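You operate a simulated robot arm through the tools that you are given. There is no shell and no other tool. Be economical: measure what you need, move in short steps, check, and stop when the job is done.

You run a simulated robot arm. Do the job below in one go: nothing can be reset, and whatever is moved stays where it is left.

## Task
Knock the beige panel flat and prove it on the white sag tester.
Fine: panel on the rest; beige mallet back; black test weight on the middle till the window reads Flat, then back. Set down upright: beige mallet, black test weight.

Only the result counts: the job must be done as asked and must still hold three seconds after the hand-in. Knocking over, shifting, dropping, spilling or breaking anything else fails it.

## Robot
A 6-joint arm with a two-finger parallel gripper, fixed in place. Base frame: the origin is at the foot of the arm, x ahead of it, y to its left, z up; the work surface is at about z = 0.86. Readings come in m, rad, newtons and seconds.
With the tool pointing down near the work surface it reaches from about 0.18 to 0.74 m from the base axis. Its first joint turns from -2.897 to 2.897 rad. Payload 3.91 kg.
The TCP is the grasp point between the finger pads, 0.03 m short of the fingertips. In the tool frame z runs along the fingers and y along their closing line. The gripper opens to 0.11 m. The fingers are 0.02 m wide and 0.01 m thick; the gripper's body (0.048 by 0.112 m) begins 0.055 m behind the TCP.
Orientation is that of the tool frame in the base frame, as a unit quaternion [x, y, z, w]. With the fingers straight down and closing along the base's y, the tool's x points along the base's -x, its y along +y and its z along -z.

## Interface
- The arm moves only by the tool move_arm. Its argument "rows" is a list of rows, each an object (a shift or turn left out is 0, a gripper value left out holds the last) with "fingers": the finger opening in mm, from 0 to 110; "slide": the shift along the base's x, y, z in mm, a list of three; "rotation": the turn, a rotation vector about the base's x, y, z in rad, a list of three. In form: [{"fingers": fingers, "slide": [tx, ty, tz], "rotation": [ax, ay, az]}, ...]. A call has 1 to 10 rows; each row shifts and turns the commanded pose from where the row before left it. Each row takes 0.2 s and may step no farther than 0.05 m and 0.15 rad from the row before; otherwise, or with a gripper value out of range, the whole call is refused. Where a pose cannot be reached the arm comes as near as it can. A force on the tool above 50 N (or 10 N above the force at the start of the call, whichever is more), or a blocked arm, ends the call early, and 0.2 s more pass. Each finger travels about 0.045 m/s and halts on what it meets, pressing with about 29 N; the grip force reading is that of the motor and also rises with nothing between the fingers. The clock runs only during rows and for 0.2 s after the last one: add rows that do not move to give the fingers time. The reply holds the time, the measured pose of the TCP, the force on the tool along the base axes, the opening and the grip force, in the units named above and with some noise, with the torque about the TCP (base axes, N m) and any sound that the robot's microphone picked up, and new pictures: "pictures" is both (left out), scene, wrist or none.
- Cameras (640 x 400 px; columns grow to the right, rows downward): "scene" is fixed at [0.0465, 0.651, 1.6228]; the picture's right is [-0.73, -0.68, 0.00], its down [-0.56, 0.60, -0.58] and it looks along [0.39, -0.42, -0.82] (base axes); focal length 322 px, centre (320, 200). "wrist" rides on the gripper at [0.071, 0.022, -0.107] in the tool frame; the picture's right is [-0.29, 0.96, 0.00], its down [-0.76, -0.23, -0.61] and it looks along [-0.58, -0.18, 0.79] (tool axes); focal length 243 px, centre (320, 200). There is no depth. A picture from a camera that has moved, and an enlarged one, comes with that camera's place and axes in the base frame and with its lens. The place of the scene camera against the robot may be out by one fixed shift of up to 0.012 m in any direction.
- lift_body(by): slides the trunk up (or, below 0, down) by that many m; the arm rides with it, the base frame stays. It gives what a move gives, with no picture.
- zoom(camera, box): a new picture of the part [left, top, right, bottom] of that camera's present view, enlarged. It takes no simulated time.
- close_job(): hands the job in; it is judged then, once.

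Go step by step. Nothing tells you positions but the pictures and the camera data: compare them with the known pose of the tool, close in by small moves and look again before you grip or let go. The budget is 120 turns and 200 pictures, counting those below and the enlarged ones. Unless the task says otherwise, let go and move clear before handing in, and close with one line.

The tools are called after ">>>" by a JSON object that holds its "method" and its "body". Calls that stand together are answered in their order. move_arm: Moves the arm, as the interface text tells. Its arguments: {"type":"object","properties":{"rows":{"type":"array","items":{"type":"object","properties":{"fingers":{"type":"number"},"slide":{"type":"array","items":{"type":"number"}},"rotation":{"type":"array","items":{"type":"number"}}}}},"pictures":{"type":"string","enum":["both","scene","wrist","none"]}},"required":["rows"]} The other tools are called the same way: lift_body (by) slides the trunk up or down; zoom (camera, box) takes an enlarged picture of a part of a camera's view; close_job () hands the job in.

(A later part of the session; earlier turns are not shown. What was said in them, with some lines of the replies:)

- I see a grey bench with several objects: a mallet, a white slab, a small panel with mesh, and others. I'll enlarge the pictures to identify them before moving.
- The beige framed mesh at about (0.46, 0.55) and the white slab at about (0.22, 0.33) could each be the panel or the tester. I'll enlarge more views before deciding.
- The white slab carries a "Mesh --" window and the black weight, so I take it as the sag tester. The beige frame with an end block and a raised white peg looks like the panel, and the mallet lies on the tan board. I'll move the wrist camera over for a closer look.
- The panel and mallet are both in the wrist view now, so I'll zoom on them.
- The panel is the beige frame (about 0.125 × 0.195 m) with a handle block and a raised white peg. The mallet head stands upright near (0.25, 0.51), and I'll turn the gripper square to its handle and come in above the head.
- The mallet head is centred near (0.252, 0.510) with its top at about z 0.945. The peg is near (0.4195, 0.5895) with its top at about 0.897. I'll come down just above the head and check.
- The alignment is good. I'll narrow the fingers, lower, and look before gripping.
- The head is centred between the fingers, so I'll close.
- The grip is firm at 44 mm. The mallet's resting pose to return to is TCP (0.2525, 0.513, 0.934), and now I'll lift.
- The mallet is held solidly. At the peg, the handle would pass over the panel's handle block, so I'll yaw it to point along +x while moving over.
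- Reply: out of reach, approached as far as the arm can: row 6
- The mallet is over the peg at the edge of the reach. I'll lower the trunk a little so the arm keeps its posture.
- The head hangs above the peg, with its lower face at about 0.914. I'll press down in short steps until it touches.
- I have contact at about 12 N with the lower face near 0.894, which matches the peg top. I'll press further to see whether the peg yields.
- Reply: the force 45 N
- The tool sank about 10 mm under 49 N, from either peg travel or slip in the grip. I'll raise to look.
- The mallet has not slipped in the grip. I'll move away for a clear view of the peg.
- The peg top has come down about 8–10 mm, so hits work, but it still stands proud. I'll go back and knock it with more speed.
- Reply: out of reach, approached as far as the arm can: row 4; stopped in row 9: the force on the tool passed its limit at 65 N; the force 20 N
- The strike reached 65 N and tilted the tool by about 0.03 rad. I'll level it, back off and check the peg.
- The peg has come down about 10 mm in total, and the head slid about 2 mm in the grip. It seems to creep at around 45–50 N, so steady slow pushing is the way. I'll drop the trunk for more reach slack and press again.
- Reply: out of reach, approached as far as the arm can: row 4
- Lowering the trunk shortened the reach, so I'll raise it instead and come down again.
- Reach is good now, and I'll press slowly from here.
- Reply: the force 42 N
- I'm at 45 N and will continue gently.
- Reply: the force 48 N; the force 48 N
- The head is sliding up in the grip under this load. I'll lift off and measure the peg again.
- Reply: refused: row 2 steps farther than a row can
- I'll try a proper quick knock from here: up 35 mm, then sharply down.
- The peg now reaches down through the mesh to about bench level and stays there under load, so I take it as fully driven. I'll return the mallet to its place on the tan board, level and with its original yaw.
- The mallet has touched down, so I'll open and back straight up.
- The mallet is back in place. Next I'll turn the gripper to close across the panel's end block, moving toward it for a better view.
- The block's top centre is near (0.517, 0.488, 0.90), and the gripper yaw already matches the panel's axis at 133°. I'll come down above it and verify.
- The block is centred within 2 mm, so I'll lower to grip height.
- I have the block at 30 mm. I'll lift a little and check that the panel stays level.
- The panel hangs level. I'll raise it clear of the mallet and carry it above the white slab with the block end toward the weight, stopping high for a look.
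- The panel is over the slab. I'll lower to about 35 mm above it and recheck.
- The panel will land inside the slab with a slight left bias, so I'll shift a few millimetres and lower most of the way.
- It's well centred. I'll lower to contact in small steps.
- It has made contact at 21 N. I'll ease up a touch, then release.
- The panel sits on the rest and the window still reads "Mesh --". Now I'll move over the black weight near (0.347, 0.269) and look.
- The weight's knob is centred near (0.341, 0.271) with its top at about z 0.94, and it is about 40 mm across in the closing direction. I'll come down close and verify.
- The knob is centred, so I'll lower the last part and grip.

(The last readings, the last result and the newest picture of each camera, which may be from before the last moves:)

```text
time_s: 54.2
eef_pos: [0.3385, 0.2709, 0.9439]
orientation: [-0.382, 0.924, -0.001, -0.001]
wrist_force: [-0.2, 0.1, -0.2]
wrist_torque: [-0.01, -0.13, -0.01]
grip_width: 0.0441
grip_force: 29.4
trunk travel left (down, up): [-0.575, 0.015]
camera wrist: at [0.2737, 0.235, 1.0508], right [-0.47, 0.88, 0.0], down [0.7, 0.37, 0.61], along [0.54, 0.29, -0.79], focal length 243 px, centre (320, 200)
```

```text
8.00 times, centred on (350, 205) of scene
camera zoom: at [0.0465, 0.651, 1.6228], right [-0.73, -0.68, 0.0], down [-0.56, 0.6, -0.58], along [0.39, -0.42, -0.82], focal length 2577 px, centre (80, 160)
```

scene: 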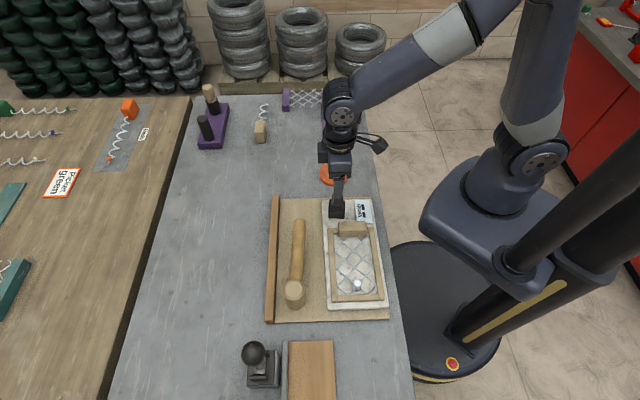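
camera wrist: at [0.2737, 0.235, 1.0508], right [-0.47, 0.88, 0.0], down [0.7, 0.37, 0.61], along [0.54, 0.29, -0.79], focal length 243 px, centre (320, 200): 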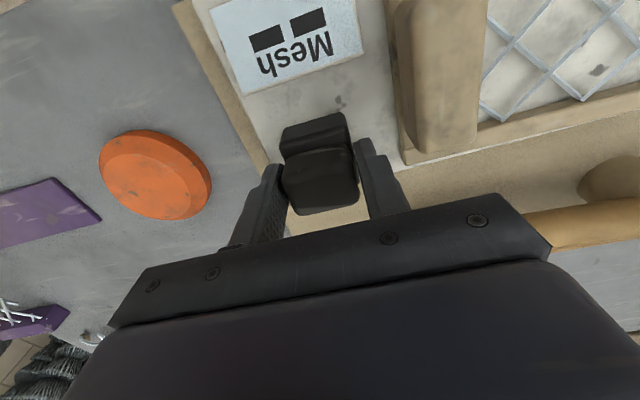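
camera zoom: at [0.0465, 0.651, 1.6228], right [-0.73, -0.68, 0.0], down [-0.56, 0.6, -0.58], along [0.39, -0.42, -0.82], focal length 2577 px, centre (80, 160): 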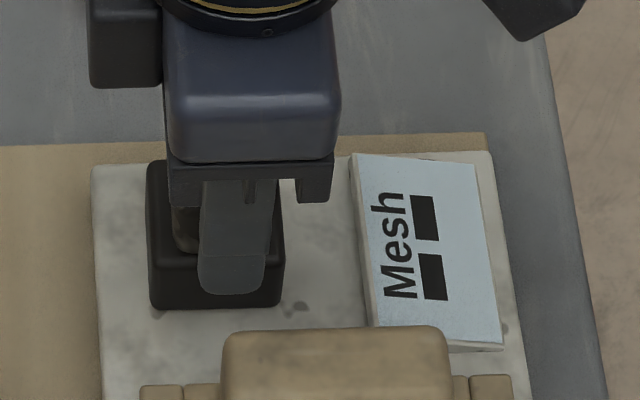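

The grip holds at 44 mm. The weight's home is TCP (0.340, 0.271, 0.944), and I'll lift it and carry it over the middle of the panel.

>>> {"method": "move_arm", "body": {"rows": [{"slide": [0, 0, 25]}, {"slide": [0, 0, 40]}, {"slide": [-33, 21, 0]}, {"slide": [-33, 21, 0]}, {"slide": [-33, 22, 0]}, {"slide": [-32, 21.5, 0]}, {"slide": [0, 0, -15]}, {}]}}

>>> {"method": "zoom", "body": {"camera": "scene", "box": [285, 190, 410, 330]}}

>>> {"method": "zoom", "body": {"camera": "wrist", "box": [160, 0, 520, 240]}}

```text
time_s: 56.0
eef_pos: [0.2055, 0.3542, 0.9935]
orientation: [-0.382, 0.924, -0.001, -0.001]
wrist_force: [0.0, -0.9, -6.0]
wrist_torque: [0.03, 0.02, 0.0]
grip_width: 0.0437
grip_force: 29.0
trunk travel left (down, up): [-0.575, 0.015]
camera wrist: at [0.1408, 0.3191, 1.1008], right [-0.47, 0.88, 0.0], down [0.7, 0.37, 0.61], along [0.54, 0.28, -0.79], focal length 243 px, centre (320, 200)
```

scene: 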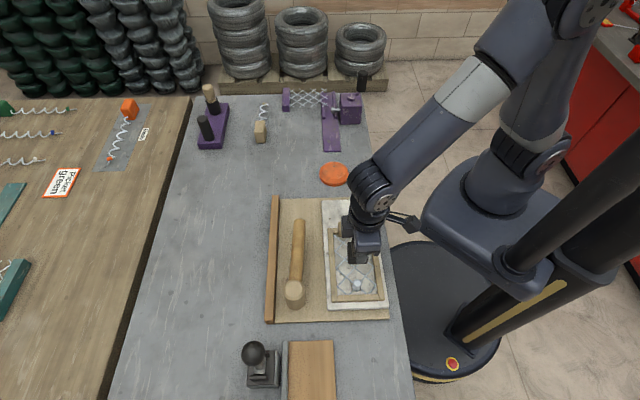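
wrist: 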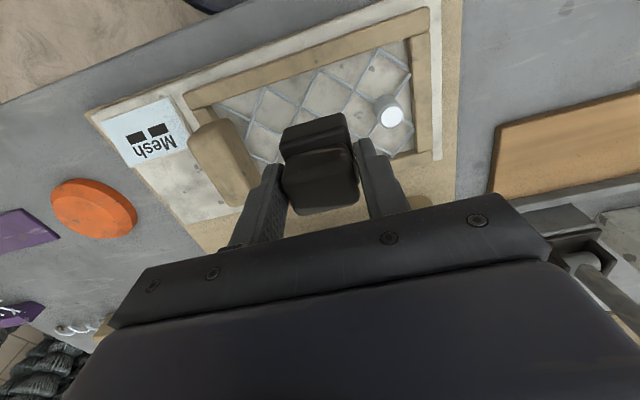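

```text
2.86 times, centred on (348, 260) of scene
camera zoom: at [0.0465, 0.651, 1.6228], right [-0.73, -0.68, 0.0], down [-0.56, 0.6, -0.58], along [0.39, -0.42, -0.82], focal length 920 px, centre (241, 29)
```

zoom: 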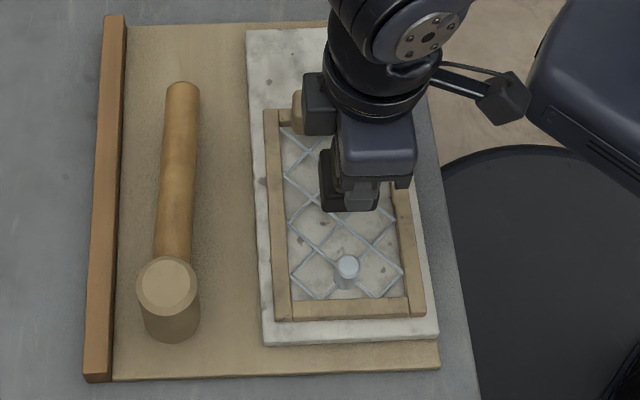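

```text
1.67 times, centred on (340, 120) of wrist
camera zoom: at [0.1408, 0.3191, 1.1008], right [-0.47, 0.88, 0.0], down [0.7, 0.37, 0.61], along [0.54, 0.28, -0.79], focal length 404 px, centre (287, 333)
```

zoom: 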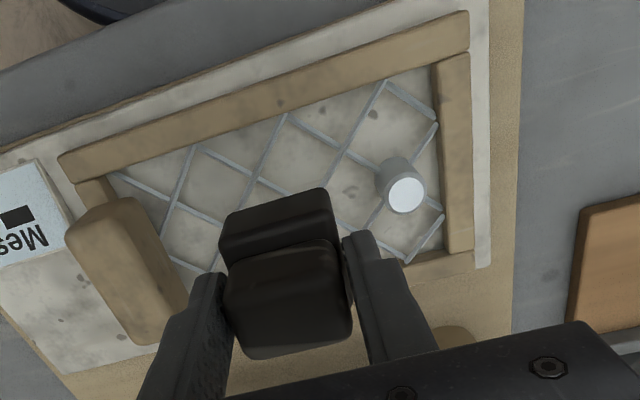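

The weight is nearly over the panel's centre at about (0.210, 0.356). I'll nudge and lower it gently.

>>> {"method": "move_arm", "body": {"rows": [{"slide": [4, 2, -12]}, {"slide": [0, 0, -12]}, {"slide": [0, 0, -6]}, {}], "pictures": "scene"}}

>>> {"method": "zoom", "body": {"camera": "scene", "box": [285, 190, 410, 330]}}

```text
time_s: 57.0
eef_pos: [0.21, 0.3573, 0.9635]
orientation: [-0.382, 0.924, 0.0, -0.001]
wrist_force: [-0.4, -0.9, -4.0]
wrist_torque: [-0.01, -0.01, 0.01]
grip_width: 0.044
grip_force: 28.7
trunk travel left (down, up): [-0.575, 0.015]
```

scene: 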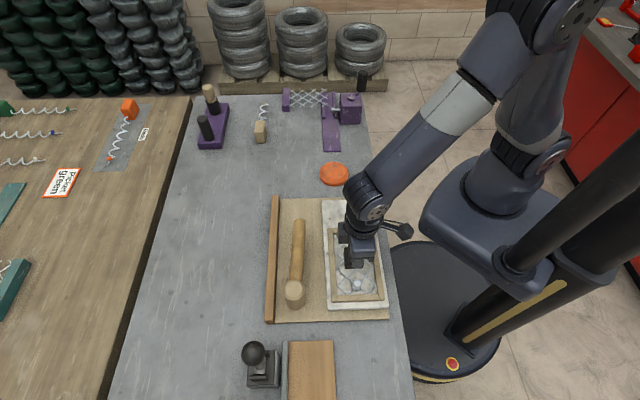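

```text
2.86 times, centred on (348, 260) of scene
camera zoom: at [0.0465, 0.651, 1.6228], right [-0.73, -0.68, 0.0], down [-0.56, 0.6, -0.58], along [0.39, -0.42, -0.82], focal length 920 px, centre (241, 29)
```

zoom: 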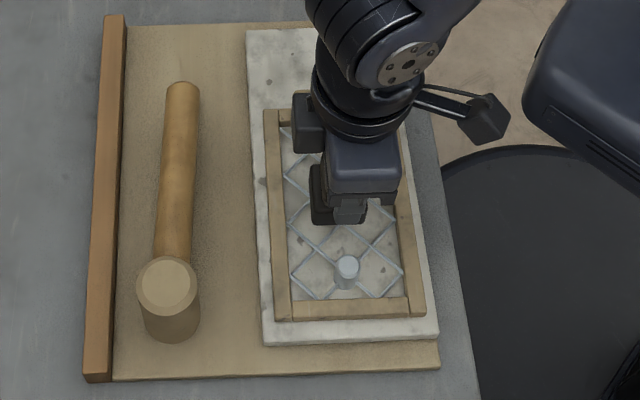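

>>> {"method": "move_arm", "body": {"rows": [{"slide": [0, 0, -4]}, {"slide": [0, 0, -3]}, {}], "pictures": "none"}}

```text
time_s: 57.8
eef_pos: [0.2104, 0.3571, 0.9561]
orientation: [-0.382, 0.924, 0.0, 0.0]
wrist_force: [1.4, 0.5, 1.8]
wrist_torque: [0.01, 0.07, -0.04]
grip_width: 0.0436
grip_force: 28.7
trunk travel left (down, up): [-0.575, 0.015]
```

It has made contact. I'll release the weight, rise clear and read the window.

>>> {"method": "move_arm", "body": {"rows": [{"fingers": 64}, {}, {}, {"slide": [0, 0, 20]}, {"slide": [0, 0, 30]}, {}, {}]}}

>>> {"method": "zoom", "body": {"camera": "scene", "box": [310, 180, 390, 230]}}

>>> {"method": "zoom", "body": {"camera": "wrist", "box": [80, 0, 480, 240]}}

```text
time_s: 59.4
eef_pos: [0.2103, 0.3579, 1.007]
orientation: [-0.382, 0.924, 0.0, -0.001]
wrist_force: [0.4, -0.5, -0.9]
wrist_torque: [0.0, 0.01, -0.01]
grip_width: 0.0641
grip_force: 0.0
trunk travel left (down, up): [-0.575, 0.015]
camera wrist: at [0.1452, 0.3221, 1.1149], right [-0.47, 0.88, 0.0], down [0.7, 0.37, 0.61], along [0.54, 0.28, -0.79], focal length 243 px, centre (320, 200)
```

scene: 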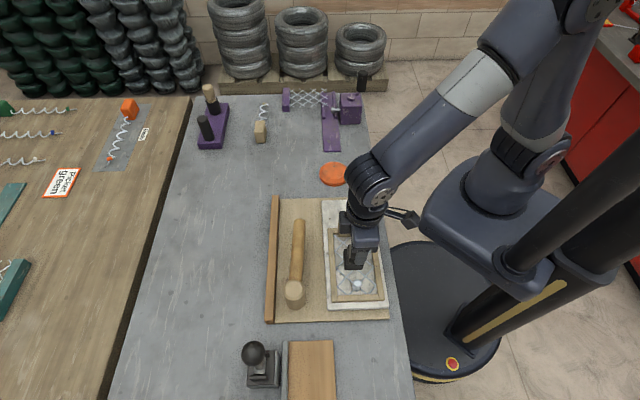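
wrist: 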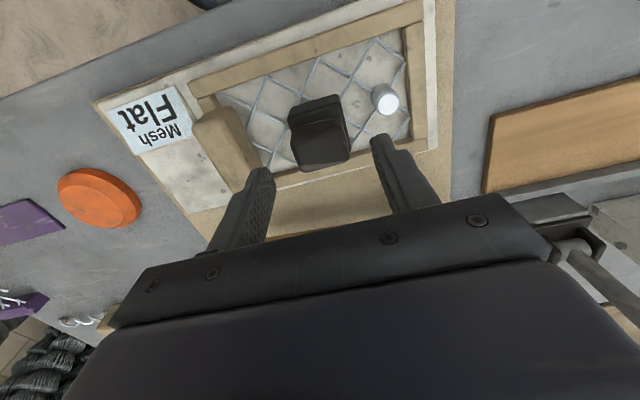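

```text
8.00 times, centred on (350, 205) of scene
camera zoom: at [0.0465, 0.651, 1.6228], right [-0.73, -0.68, 0.0], down [-0.56, 0.6, -0.58], along [0.39, -0.42, -0.82], focal length 2577 px, centre (80, 160)
```

zoom: 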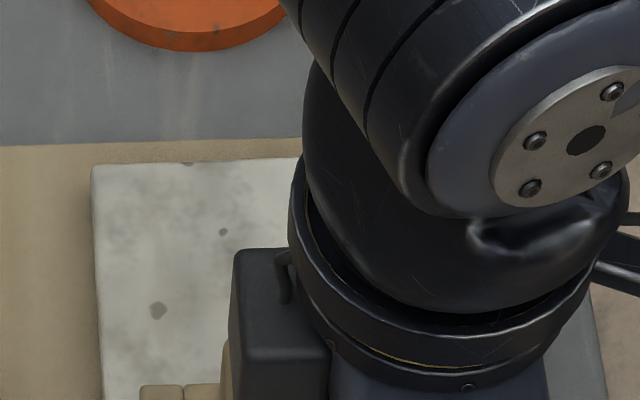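

```text
1.60 times, centred on (280, 120) of wrist
camera zoom: at [0.1452, 0.3221, 1.1149], right [-0.47, 0.88, 0.0], down [0.7, 0.37, 0.61], along [0.54, 0.28, -0.79], focal length 388 px, centre (384, 328)
```

zoom: 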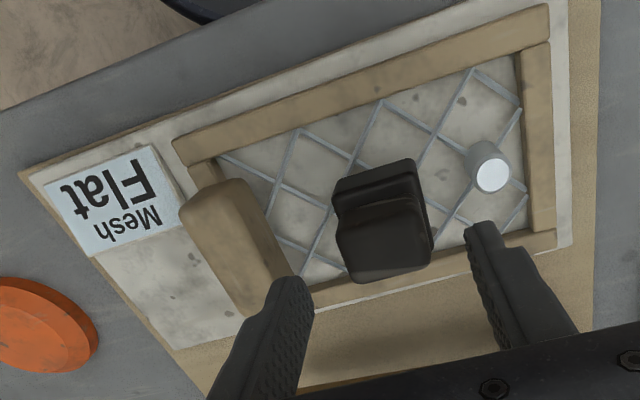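

The window reads "Flat". Now I'll pick the weight up again.

>>> {"method": "move_arm", "body": {"rows": [{"slide": [0, 0, -25]}, {"slide": [0, 0, -25]}, {}, {"fingers": 25}, {}, {}, {}], "pictures": "wrist"}}

```text
time_s: 61.0
eef_pos: [0.2093, 0.3569, 0.9579]
orientation: [-0.382, 0.924, 0.0, -0.001]
wrist_force: [0.1, 0.3, -0.5]
wrist_torque: [0.02, 0.02, 0.02]
grip_width: 0.0436
grip_force: 28.7
trunk travel left (down, up): [-0.575, 0.015]
camera wrist: at [0.1452, 0.3221, 1.0652], right [-0.47, 0.88, 0.0], down [0.7, 0.37, 0.61], along [0.54, 0.28, -0.8], focal length 243 px, centre (320, 200)
```

wrist: 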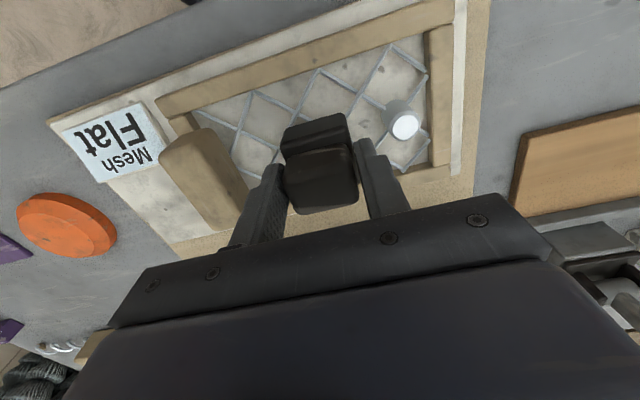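

It's gripped. I'll lift and carry it back to its home spot.

>>> {"method": "move_arm", "body": {"rows": [{"slide": [0, 0, 25]}, {"slide": [0, 0, 30]}, {"slide": [33, -22, 0]}, {"slide": [33, -22, 0]}, {"slide": [32, -21, 0]}, {"slide": [32, -21, 0]}, {}, {"slide": [0, 0, -30]}, {"slide": [0, 0, -20]}, {}]}}

>>> {"method": "zoom", "body": {"camera": "scene", "box": [310, 180, 390, 230]}}

```text
time_s: 63.2
eef_pos: [0.3406, 0.2705, 0.9594]
orientation: [-0.381, 0.924, 0.0, 0.0]
wrist_force: [0.0, 0.0, -4.0]
wrist_torque: [0.01, 0.02, 0.03]
grip_width: 0.0436
grip_force: 29.2
trunk travel left (down, up): [-0.575, 0.015]
camera wrist: at [0.2764, 0.2355, 1.0676], right [-0.47, 0.88, 0.0], down [0.7, 0.37, 0.61], along [0.54, 0.28, -0.79], focal length 243 px, centre (320, 200)
```

scene: 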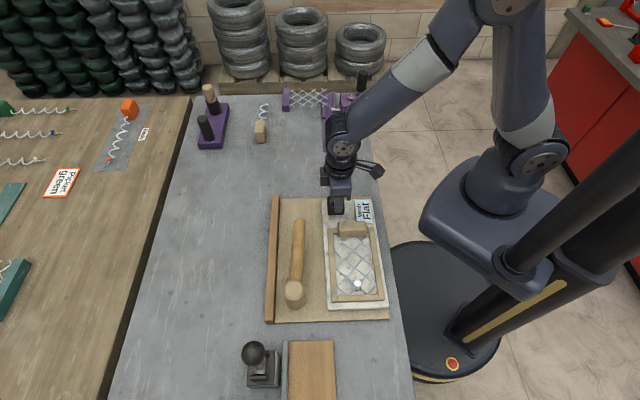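
wrist: 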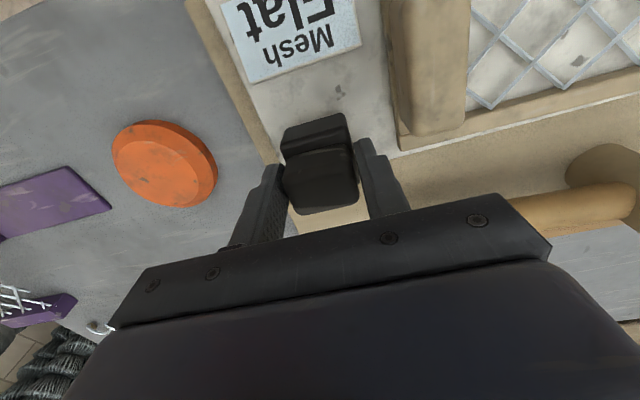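

```text
8.00 times, centred on (350, 205) of scene
camera zoom: at [0.0465, 0.651, 1.6228], right [-0.73, -0.68, 0.0], down [-0.56, 0.6, -0.58], along [0.39, -0.42, -0.82], focal length 2577 px, centre (80, 160)
```

zoom: 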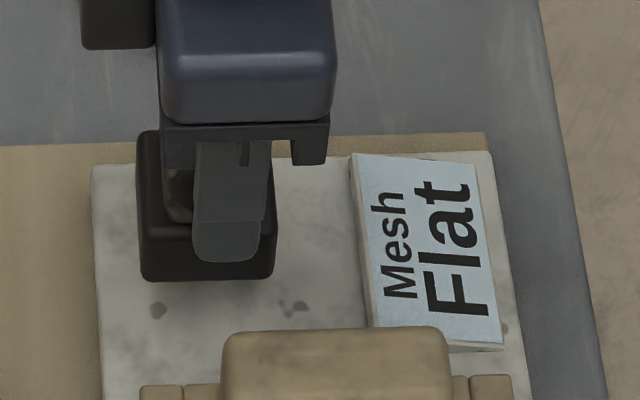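

Flat stays displayed. I'll lower the weight to contact.

>>> {"method": "move_arm", "body": {"rows": [{"slide": [-1, 0.5, -7]}, {"slide": [0, 0, -4]}, {"slide": [0, 0, -3]}, {}], "pictures": "none"}}

>>> {"method": "zoom", "body": {"camera": "scene", "box": [310, 180, 390, 230]}}

```text
time_s: 64.2
eef_pos: [0.339, 0.2718, 0.9475]
orientation: [-0.382, 0.924, 0.0, 0.0]
wrist_force: [0.0, 0.2, -4.7]
wrist_torque: [-0.03, 0.04, -0.02]
grip_width: 0.0436
grip_force: 29.2
trunk travel left (down, up): [-0.575, 0.015]
```

```text
8.00 times, centred on (350, 205) of scene
camera zoom: at [0.0465, 0.651, 1.6228], right [-0.73, -0.68, 0.0], down [-0.56, 0.6, -0.58], along [0.39, -0.42, -0.82], focal length 2577 px, centre (80, 160)
```

zoom: 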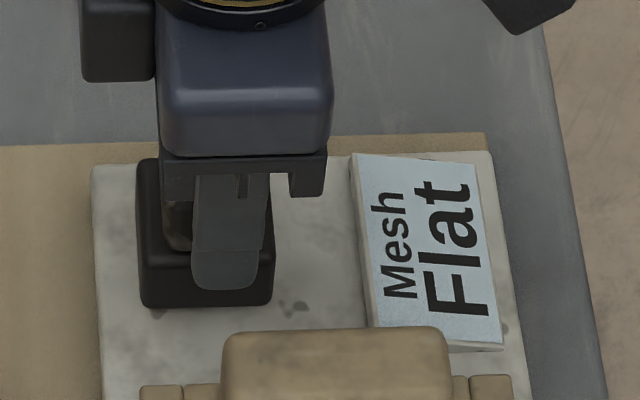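

It is about 3 mm left of the original spot, so I'll correct that and touch down.

>>> {"method": "move_arm", "body": {"rows": [{"slide": [-2.3, -2.3, 0]}, {"slide": [0, 0, -1.5]}, {"slide": [0, 0, -1.5]}, {}], "pictures": "none"}}

```text
time_s: 65.2
eef_pos: [0.3369, 0.2693, 0.9446]
orientation: [-0.382, 0.924, 0.0, 0.0]
wrist_force: [-2.5, 2.0, 11.0]
wrist_torque: [-0.36, 0.12, -0.05]
grip_width: 0.0438
grip_force: 28.6
trunk travel left (down, up): [-0.575, 0.015]
```

It has touched down. I'll release and rise clear.

>>> {"method": "move_arm", "body": {"rows": [{"slide": [0, 0, 1]}, {"fingers": 62}, {}, {}, {"slide": [0, 0, 20]}, {"slide": [0, 0, 40]}, {"slide": [0, 0, 50]}, {"slide": [-20, 0, 40]}, {}]}}

>>> {"method": "zoom", "body": {"camera": "scene", "box": [310, 180, 390, 230]}}

>>> {"method": "zoom", "body": {"camera": "scene", "box": [260, 180, 410, 330]}}

```text
time_s: 67.2
eef_pos: [0.3162, 0.2686, 1.0968]
orientation: [-0.382, 0.924, -0.001, -0.002]
wrist_force: [-0.9, 0.6, 0.3]
wrist_torque: [0.01, 0.0, 0.03]
grip_width: 0.0618
grip_force: 0.2
trunk travel left (down, up): [-0.575, 0.015]
camera wrist: at [0.2514, 0.2336, 1.2032], right [-0.47, 0.88, 0.0], down [0.7, 0.37, 0.61], along [0.54, 0.28, -0.79], focal length 243 px, centre (320, 200)
```

scene: 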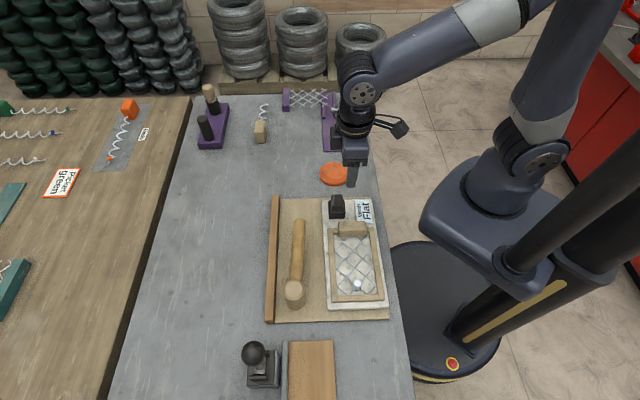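
wrist: 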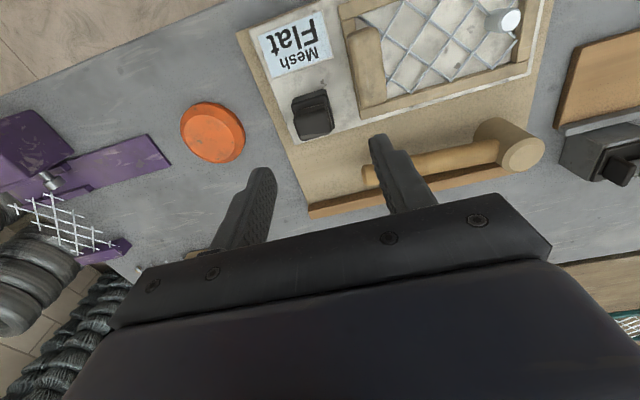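

```text
8.00 times, centred on (350, 205) of scene
camera zoom: at [0.0465, 0.651, 1.6228], right [-0.73, -0.68, 0.0], down [-0.56, 0.6, -0.58], along [0.39, -0.42, -0.82], focal length 2577 px, centre (80, 160)
```

zoom: 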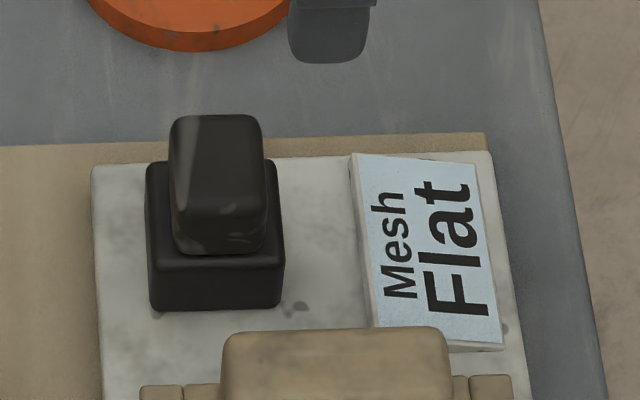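

```text
2.67 times, centred on (335, 255) of scene
camera zoom: at [0.0465, 0.651, 1.6228], right [-0.73, -0.68, 0.0], down [-0.56, 0.6, -0.58], along [0.39, -0.42, -0.82], focal length 859 px, centre (280, 53)
```

zoom: 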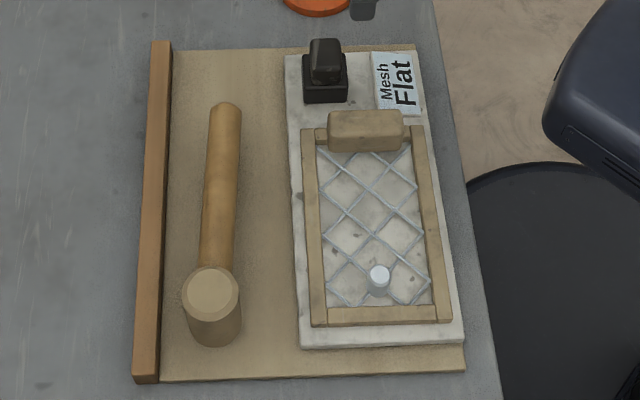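

Everything is in place: the panel is on the rest, the window reads "Flat", the mallet and weight are upright back home, and the gripper is clear. I'm handing in.

>>> {"method": "close_job", "body": {}}

```text
The job is handed in.
```

The beige panel was knocked down and is on the white tester's rest; the window reads "Flat", and the mallet and black weight are upright back in place, within about 1 cm of where they started.
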